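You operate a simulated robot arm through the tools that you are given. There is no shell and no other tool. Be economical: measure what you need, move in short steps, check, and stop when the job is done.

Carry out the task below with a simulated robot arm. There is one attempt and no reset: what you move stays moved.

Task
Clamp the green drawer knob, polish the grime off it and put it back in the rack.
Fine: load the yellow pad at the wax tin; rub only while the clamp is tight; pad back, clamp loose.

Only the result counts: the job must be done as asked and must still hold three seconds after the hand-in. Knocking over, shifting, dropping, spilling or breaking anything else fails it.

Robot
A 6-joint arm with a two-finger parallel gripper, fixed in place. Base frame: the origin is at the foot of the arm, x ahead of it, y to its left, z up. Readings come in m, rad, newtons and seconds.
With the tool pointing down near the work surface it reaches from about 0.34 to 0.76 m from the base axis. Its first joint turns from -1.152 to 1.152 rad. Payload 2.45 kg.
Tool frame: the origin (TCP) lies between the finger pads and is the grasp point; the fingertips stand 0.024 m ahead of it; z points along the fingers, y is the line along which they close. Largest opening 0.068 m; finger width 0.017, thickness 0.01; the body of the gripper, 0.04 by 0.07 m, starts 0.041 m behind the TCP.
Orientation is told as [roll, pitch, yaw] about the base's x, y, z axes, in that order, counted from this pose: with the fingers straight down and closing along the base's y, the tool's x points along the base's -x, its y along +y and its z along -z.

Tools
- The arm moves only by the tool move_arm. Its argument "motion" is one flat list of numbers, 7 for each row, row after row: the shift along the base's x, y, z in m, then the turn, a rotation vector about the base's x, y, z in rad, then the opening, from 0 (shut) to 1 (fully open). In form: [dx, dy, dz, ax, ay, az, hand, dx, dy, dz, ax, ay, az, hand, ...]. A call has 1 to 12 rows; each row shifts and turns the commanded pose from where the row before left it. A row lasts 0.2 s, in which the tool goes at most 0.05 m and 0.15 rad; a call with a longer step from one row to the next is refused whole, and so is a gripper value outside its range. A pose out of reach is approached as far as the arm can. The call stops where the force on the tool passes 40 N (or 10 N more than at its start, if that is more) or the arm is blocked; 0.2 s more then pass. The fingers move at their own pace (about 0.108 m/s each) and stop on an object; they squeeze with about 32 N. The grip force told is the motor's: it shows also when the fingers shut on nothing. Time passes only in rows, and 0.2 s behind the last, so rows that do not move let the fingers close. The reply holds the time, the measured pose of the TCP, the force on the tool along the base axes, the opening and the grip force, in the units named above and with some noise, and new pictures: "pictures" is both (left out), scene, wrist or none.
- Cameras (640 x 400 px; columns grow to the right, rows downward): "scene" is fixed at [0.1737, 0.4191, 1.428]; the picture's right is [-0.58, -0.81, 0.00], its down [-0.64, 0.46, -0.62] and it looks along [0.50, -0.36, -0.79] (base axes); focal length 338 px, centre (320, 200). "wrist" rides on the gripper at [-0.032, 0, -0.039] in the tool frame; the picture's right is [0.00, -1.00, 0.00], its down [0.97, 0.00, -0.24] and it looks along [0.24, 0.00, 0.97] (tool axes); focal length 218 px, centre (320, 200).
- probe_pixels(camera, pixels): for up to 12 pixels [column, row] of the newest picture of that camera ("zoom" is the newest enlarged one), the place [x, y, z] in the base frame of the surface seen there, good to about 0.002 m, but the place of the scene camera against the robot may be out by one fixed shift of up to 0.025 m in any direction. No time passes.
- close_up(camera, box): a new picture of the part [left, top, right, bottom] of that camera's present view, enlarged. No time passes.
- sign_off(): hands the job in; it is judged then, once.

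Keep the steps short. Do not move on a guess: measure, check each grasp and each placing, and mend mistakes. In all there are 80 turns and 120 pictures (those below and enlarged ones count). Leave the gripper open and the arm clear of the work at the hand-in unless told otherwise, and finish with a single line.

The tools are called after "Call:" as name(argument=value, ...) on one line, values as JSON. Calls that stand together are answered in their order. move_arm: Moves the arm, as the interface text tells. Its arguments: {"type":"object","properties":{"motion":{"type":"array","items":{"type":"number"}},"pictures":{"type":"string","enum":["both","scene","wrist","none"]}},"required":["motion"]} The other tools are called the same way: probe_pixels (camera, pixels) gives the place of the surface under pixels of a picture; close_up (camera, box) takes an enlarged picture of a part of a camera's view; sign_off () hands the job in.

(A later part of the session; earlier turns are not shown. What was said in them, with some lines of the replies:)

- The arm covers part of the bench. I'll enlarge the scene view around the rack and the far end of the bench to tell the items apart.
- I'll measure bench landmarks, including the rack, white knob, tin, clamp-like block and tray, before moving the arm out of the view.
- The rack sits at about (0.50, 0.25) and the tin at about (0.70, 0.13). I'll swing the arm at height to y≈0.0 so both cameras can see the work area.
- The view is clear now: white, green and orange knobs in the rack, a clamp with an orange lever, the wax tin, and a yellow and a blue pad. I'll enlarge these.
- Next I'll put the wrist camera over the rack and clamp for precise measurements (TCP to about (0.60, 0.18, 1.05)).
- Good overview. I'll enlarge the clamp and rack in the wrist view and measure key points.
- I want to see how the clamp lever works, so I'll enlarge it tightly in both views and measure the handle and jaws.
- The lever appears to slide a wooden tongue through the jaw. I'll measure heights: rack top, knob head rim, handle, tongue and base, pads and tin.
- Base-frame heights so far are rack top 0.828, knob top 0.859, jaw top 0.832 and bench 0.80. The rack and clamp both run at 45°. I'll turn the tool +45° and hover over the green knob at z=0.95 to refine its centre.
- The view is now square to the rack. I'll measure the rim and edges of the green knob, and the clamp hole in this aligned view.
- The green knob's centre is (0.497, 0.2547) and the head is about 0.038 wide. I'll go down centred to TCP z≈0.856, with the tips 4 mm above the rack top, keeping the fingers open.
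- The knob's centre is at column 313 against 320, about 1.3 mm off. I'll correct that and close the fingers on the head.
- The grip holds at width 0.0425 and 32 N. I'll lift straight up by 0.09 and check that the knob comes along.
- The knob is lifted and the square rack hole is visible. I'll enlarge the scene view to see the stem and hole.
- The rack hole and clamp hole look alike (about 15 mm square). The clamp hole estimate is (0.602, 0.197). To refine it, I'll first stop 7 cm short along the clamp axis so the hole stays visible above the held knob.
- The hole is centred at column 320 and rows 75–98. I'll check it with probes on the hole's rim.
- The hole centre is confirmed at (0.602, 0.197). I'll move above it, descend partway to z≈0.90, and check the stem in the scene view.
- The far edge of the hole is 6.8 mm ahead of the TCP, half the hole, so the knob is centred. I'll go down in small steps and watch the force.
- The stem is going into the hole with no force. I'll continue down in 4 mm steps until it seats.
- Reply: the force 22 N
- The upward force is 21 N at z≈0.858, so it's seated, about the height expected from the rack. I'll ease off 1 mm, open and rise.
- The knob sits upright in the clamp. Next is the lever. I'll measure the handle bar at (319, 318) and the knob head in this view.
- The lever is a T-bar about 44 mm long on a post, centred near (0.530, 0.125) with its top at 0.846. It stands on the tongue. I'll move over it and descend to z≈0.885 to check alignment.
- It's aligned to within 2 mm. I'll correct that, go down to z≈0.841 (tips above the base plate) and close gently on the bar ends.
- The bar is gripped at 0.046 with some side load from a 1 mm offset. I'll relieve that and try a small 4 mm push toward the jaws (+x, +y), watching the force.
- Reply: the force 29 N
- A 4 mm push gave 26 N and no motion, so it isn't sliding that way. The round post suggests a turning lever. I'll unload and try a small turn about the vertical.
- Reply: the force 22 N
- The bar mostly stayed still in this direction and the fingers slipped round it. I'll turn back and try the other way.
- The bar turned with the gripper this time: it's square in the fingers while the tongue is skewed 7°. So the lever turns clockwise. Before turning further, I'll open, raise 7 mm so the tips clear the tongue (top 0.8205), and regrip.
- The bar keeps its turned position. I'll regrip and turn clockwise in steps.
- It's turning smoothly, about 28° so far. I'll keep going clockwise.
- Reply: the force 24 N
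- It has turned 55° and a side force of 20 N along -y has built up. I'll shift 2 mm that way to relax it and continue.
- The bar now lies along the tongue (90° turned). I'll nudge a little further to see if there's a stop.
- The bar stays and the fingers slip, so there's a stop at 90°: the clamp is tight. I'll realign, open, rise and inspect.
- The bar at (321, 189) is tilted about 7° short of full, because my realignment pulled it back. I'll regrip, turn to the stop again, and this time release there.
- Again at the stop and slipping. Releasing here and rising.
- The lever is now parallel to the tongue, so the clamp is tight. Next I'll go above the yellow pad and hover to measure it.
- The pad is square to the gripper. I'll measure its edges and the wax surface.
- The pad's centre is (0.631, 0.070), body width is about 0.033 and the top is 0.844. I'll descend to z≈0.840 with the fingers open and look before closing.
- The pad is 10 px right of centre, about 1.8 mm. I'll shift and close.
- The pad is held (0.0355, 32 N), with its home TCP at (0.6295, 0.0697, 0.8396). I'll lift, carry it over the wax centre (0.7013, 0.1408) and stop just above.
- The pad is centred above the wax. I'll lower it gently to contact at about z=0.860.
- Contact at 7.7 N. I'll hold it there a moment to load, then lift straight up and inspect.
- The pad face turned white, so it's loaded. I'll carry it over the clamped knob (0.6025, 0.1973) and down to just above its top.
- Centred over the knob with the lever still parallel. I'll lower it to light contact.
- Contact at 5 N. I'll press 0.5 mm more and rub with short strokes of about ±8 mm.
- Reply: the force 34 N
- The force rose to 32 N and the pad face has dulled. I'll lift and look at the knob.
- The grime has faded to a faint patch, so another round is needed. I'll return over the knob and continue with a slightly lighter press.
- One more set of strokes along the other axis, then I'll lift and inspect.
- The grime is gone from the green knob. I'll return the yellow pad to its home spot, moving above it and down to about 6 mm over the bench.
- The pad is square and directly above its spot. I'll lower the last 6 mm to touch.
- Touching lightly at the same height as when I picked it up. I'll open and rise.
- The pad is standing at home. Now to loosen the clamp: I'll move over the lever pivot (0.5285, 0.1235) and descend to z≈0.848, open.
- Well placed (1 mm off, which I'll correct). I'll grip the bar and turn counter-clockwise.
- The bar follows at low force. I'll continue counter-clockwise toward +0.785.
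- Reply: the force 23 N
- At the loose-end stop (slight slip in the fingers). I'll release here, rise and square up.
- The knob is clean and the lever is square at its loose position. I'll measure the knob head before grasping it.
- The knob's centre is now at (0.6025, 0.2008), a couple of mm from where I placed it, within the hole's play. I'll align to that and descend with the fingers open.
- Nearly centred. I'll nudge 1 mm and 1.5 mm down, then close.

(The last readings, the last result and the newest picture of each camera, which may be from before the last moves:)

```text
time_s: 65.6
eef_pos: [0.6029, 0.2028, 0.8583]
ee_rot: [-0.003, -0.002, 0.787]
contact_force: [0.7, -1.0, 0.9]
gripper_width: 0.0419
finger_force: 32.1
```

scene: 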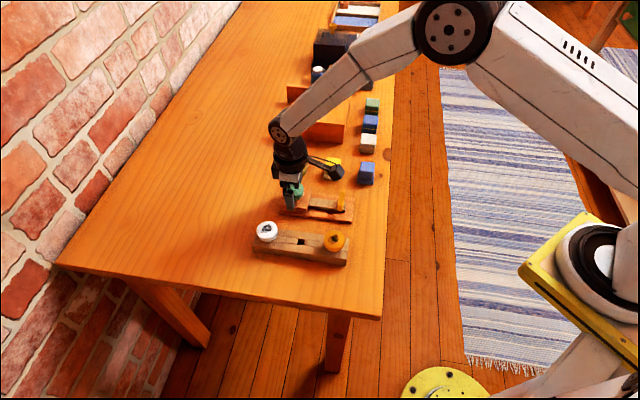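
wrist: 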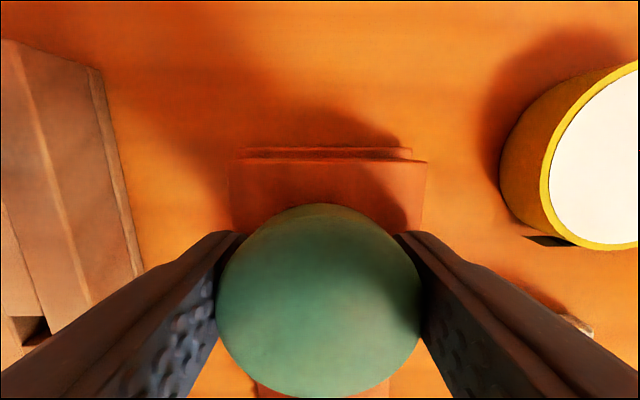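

Gripped at 0.042, in the same relative position as when it was first seated. I'll lift slowly straight up.

Call:
move_arm(motion=[0, 0, 0.005, 0, 0, 0, 0.3, 0, 0, 0.01, 0, 0, 0, 0.3, 0, 0, 0.025, 0, 0, 0, 0.3, 0, 0, 0.04, 0, 0, 0, 0.3, 0, 0, 0.01, 0, 0, 0, 0.3], pictures="both")

Call:
close_up(camera="scene", box=[250, 120, 370, 220])

```text
time_s: 66.8
eef_pos: [0.6016, 0.2026, 0.9485]
ee_rot: [-0.001, 0.002, 0.787]
contact_force: [0.2, 0.8, -0.6]
gripper_width: 0.0421
finger_force: 32.0
```

scene: 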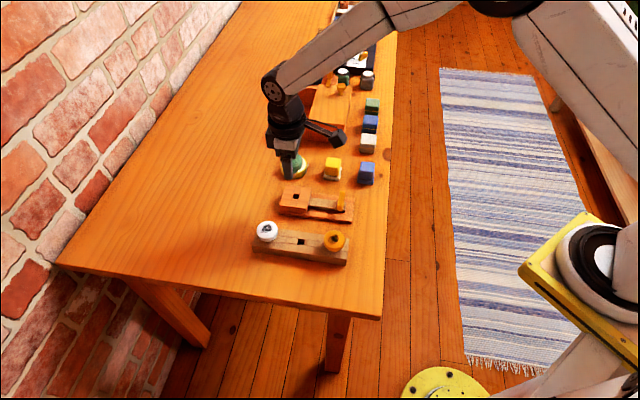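
wrist: 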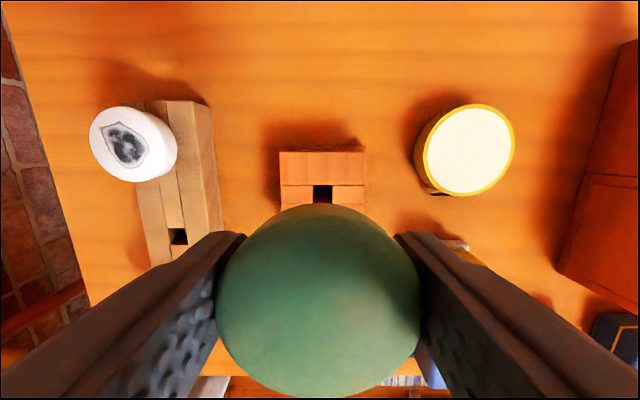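

```text
4.00 times, centred on (310, 170) of scene
```

zoom: 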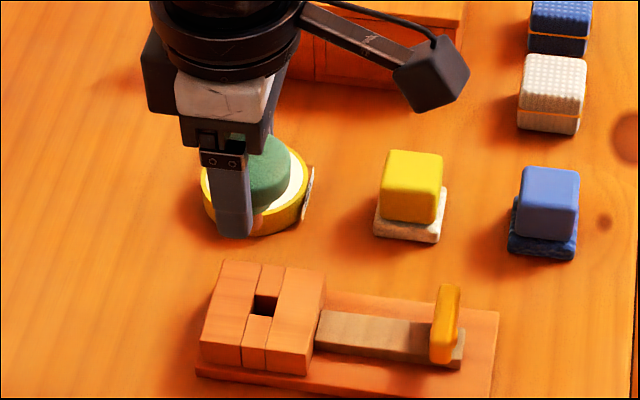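

The knob is out cleanly. I'll carry it to a point 7 cm short of the rack hole along the rack axis, so the hole stays visible ahead of the knob.

Call:
move_arm(motion=[-0.0386, 0.0009, 0, 0, 0, 0, 0.3, -0.0386, 0.0009, 0, 0, 0, 0, 0.3, -0.0386, 0.0009, 0, 0, 0, 0, 0.3, -0.0386, 0.0009, 0, 0, 0, 0, 0.3, 0, 0, 0, 0, 0, 0, 0.3], pictures="both")

Call:
close_up(camera="wrist", box=[260, 50, 380, 150])

Call:
close_up(camera="scene", box=[260, 170, 380, 270])

```text
time_s: 68.0
eef_pos: [0.4459, 0.2045, 0.9487]
ee_rot: [-0.001, 0.0, 0.784]
contact_force: [0.1, -0.2, 0.2]
gripper_width: 0.0422
finger_force: 32.5
```

scene: 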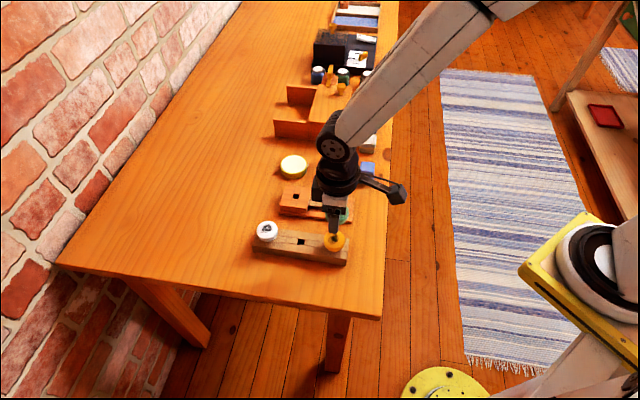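
wrist: 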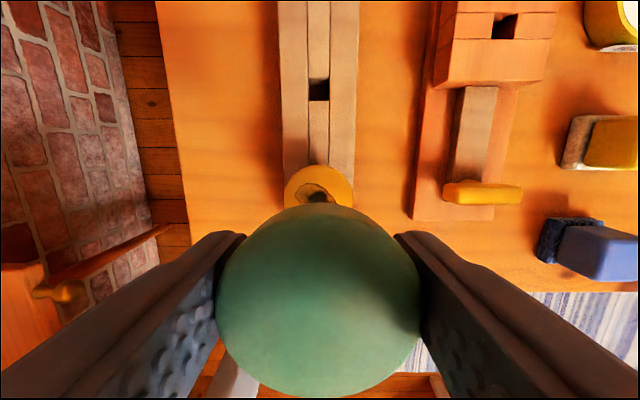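

```text
4.00 times, centred on (320, 100) of wrist
```

zoom: 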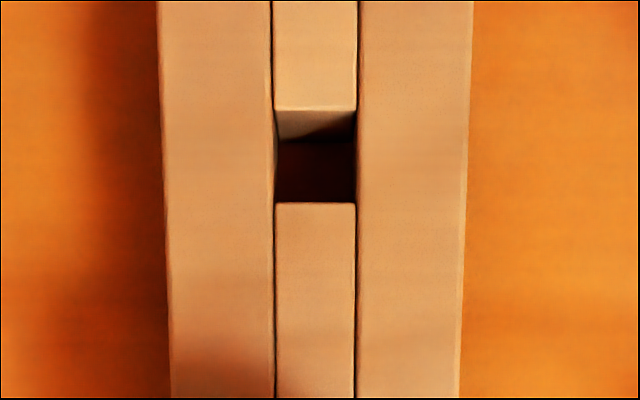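

```text
4.00 times, centred on (320, 220) of scene
```

zoom: 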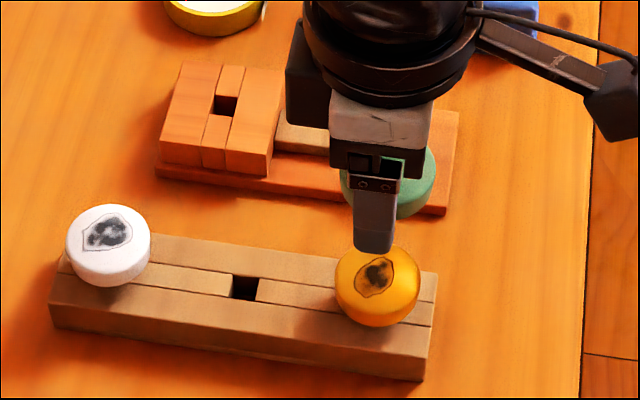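

The rack hole is centred at column 319 and rows 77–100.5. I'll confirm its centre with rim probes.

Call:
probe_pixels(camera="wrist", pixels=[[319, 74], [319, 75], [319, 102], [319, 103], [306, 90], [305, 90], [331, 90], [332, 90]])

```text
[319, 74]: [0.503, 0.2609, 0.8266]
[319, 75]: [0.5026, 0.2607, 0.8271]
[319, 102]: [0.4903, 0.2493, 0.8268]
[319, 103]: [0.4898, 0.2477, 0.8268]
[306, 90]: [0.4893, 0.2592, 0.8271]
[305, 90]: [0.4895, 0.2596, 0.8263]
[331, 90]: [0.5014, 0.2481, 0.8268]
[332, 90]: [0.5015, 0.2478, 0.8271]
```

The rack hole centre is (0.4963, 0.2547), matching the original pick. I'll move over it and descend to z≈0.905.

Call:
move_arm(motion=[0.0244, 0.0248, 0, 0, 0, 0, 0.3, 0.0243, 0.0247, 0, 0, 0, 0, 0.3, 0, 0, -0.02, 0, 0, 0, 0.3, 0, 0, -0.022, 0, 0, 0, 0.3, 0, 0, 0, 0, 0, 0, 0.3], pictures="both")

Call:
close_up(camera="scene", box=[250, 180, 360, 270])

Call:
close_up(camera="wrist", box=[270, 150, 370, 220])

```text
time_s: 69.2
eef_pos: [0.4958, 0.2537, 0.9061]
ee_rot: [-0.002, 0.001, 0.786]
contact_force: [0.3, -0.3, -1.1]
gripper_width: 0.0423
finger_force: 31.6
```

scene: 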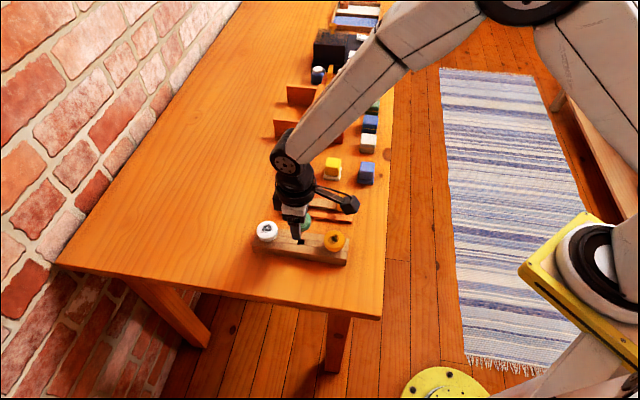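
wrist: 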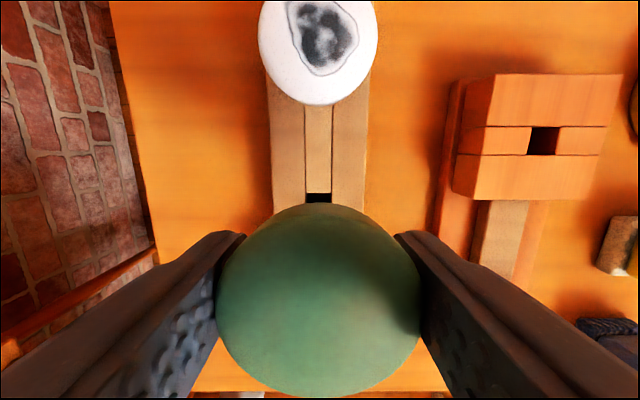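

```text
4.44 times, centred on (305, 225) of scene
```

zoom: 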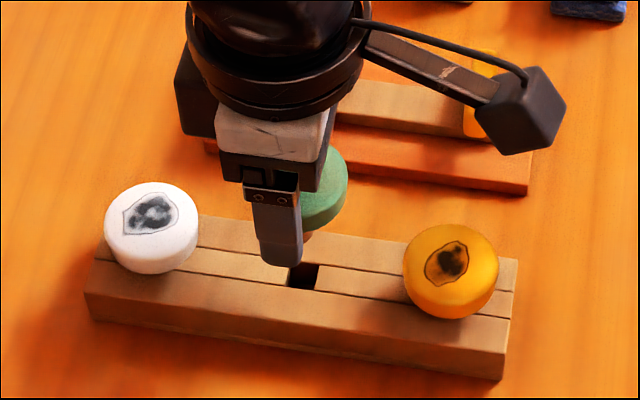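

```text
5.71 times, centred on (320, 185) of wrist
```

zoom: 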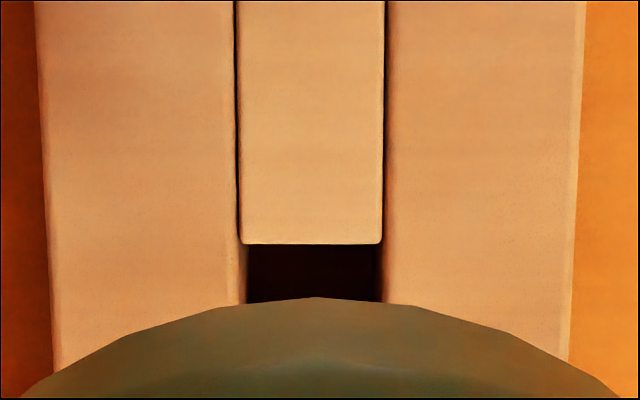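

The far edge is 7.0 mm ahead of the TCP, so it's centred along the rack. It's 0.9 mm to the right across it. I'll correct that and descend in steps.

Call:
move_arm(motion=[-0.0006, 0.0006, -0.01, 0, 0, 0, 0.3, 0, 0, -0.01, 0, 0, 0, 0.3, 0, 0, -0.008, 0, 0, 0, 0.3, 0, 0, -0.006, 0, 0, 0, 0.3, 0, 0, -0.004, 0, 0, 0, 0.3, 0, 0, 0, 0, 0, 0, 0.3], pictures="scene")

Call:
close_up(camera="scene", box=[250, 180, 360, 270])

```text
time_s: 70.6
eef_pos: [0.4949, 0.2568, 0.8678]
ee_rot: [0.001, 0.002, 0.787]
contact_force: [-0.4, -0.3, -0.4]
gripper_width: 0.0422
finger_force: 32.5
```

scene: 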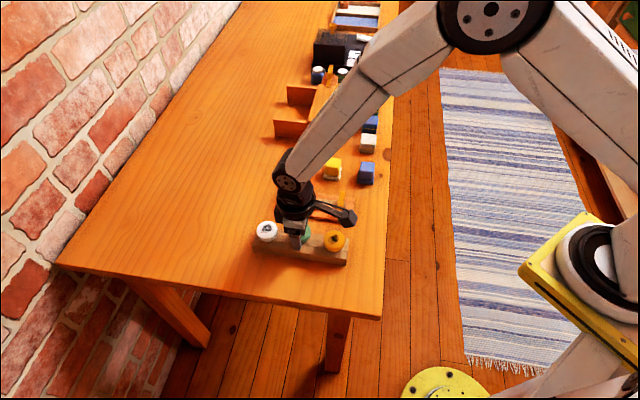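

```text
4.44 times, centred on (305, 225) of scene
```

zoom: 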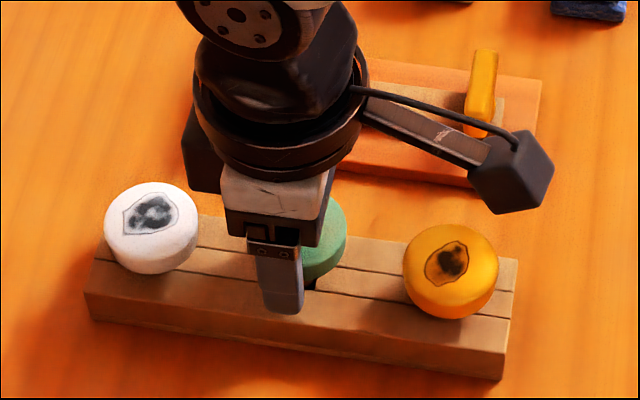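

The stem is entering with no force. I'll continue gently to the seat at z≈0.855.

Call:
move_arm(motion=[0, 0, -0.004, 0, 0, 0, 0.3, 0, 0, -0.004, 0, 0, 0, 0.3, 0, 0, -0.002, 0, 0, 0, 0.3, 0, 0, -0.001, 0, 0, 0, 0.3, 0, 0, 0, 0, 0, 0, 0.3], pictures="none")

```text
time_s: 71.8
eef_pos: [0.4964, 0.256, 0.8573]
ee_rot: [-0.002, -0.001, 0.787]
contact_force: [-1.0, 0.8, -0.3]
gripper_width: 0.0425
finger_force: 31.7
```

Call:
move_arm(motion=[0, 0, -0.001, 0, 0, 0, 0.3, 0, 0, -0.001, 0, 0, 0, 0.3, 0, 0, 0, 0, 0, 0, 0.3], pictures="none")

```text
time_s: 72.6
eef_pos: [0.4943, 0.2564, 0.8551]
ee_rot: [-0.002, 0.003, 0.787]
contact_force: [1.0, 0.6, -1.0]
gripper_width: 0.0424
finger_force: 31.3
```

Call:
move_arm(motion=[0, 0, -0.001, 0, 0, 0, 0.3, 0, 0, 0, 0, 0, 0, 0.3], pictures="wrist")

```text
time_s: 73.2
eef_pos: [0.4959, 0.2554, 0.8534]
ee_rot: [-0.001, 0.003, 0.785]
contact_force: [-0.7, -0.5, 0.3]
gripper_width: 0.042
finger_force: 32.2
```

wrist: 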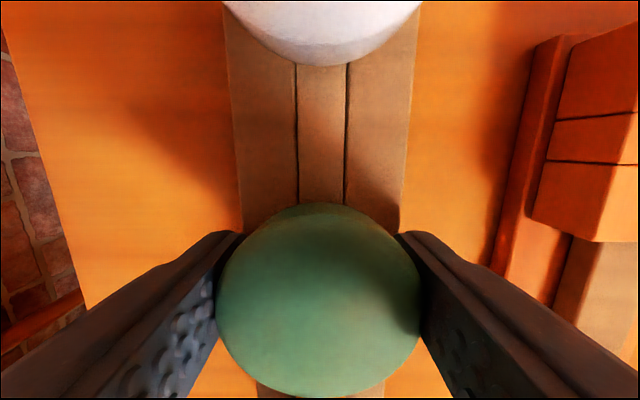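

No contact yet and the tips are about 2 mm above the rack. I'll go one more millimetre in half steps.

Call:
move_arm(motion=[0, 0, -0.0005, 0, 0, 0, 0.3, 0, 0, -0.0005, 0, 0, 0, 0.3, 0, 0, 0, 0, 0, 0, 0.3], pictures="none")

```text
time_s: 74.0
eef_pos: [0.4954, 0.2554, 0.8543]
ee_rot: [-0.002, 0.001, 0.786]
contact_force: [-3.4, -3.1, 13.0]
gripper_width: 0.042
finger_force: 32.0
```

Contact at 13 N: it's seated. I'll open and rise straight up.

Call:
move_arm(motion=[0, 0, 0.0005, 0, 0, 0, 0.3, 0, 0, 0, 0, 0, 0, 0.7, 0, 0, 0, 0, 0, 0, 1, 0, 0, 0, 0, 0, 0, 1, 0, 0, 0.02, 0, 0, 0, 1, 0, 0, 0.04, 0, 0, 0, 1, 0, 0, 0.045, 0, 0, 0, 1, 0, 0, 0.045, 0, 0, 0, 1], pictures="wrist")

Call:
move_arm(motion=[-0.005, -0.045, 0, 0, 0, 0, 1, -0.005, -0.045, 0, 0, 0, 0, 1, -0.005, -0.045, 0, 0, 0, 0, 1, -0.005, -0.045, 0, 0, 0, 0, 1, -0.005, -0.045, 0, 0, 0, 0, 1, -0.005, -0.045, 0, 0, 0, 0, 1], pictures="scene")

Call:
close_up(camera="scene", box=[245, 145, 385, 275])

```text
time_s: 75.8
eef_pos: [0.4962, 0.2545, 1.0036]
ee_rot: [-0.002, 0.0, 0.785]
contact_force: [0.0, 0.5, 0.1]
gripper_width: 0.0679
finger_force: 0.1
```

wrist: 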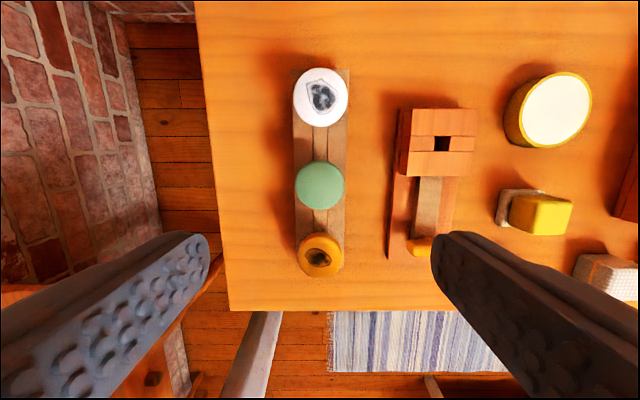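

```text
time_s: 77.2
eef_pos: [0.4656, -0.015, 1.0043]
ee_rot: [-0.002, 0.0, 0.787]
contact_force: [-0.3, 0.3, 0.6]
gripper_width: 0.0678
finger_force: 0.1
```

scene: 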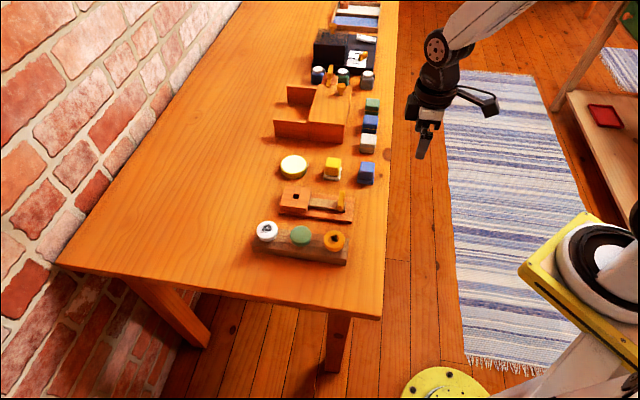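

```text
3.08 times, centred on (315, 210) of scene
```

zoom: 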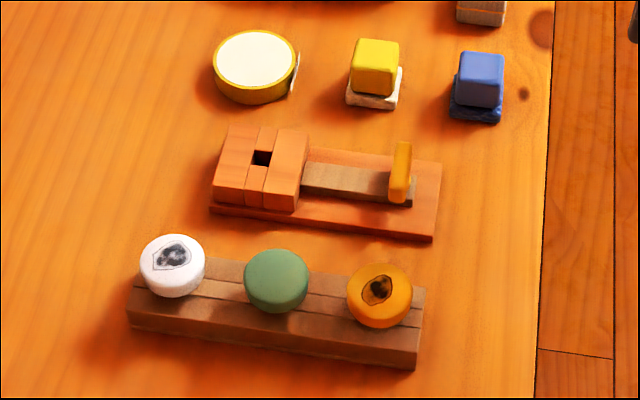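

Everything appears in place. One last check of the knob's and pad's heights and positions against the start readings.

Call:
probe_pixels(camera="scene", pixels=[[300, 238], [292, 235], [309, 236], [332, 164], [293, 166], [266, 230]])

Call:
close_up(camera="scene", box=[275, 215, 325, 255])

```text
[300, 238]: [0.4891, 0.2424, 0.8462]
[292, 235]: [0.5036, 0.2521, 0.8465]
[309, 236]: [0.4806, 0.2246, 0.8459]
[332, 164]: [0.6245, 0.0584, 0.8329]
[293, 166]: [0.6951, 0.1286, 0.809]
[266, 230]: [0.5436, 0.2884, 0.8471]
```

```text
10.00 times, centred on (300, 235) of scene
5 turns are left
```

zoom: 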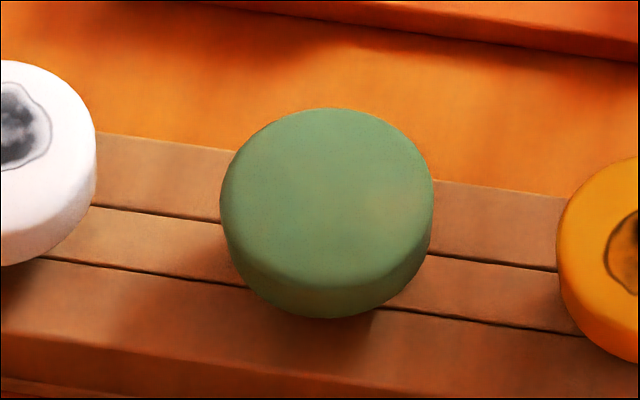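

The knob is clean, level and at its original height. The pad and tin are where they started, the clamp is loose, and the gripper is open and clear. Handing in.

Call:
sign_off()

```text
The job is handed in.
```

The green knob is polished clean and back in its rack hole, the yellow pad is back in its place, the clamp is loose, and the gripper is open and clear of the work.
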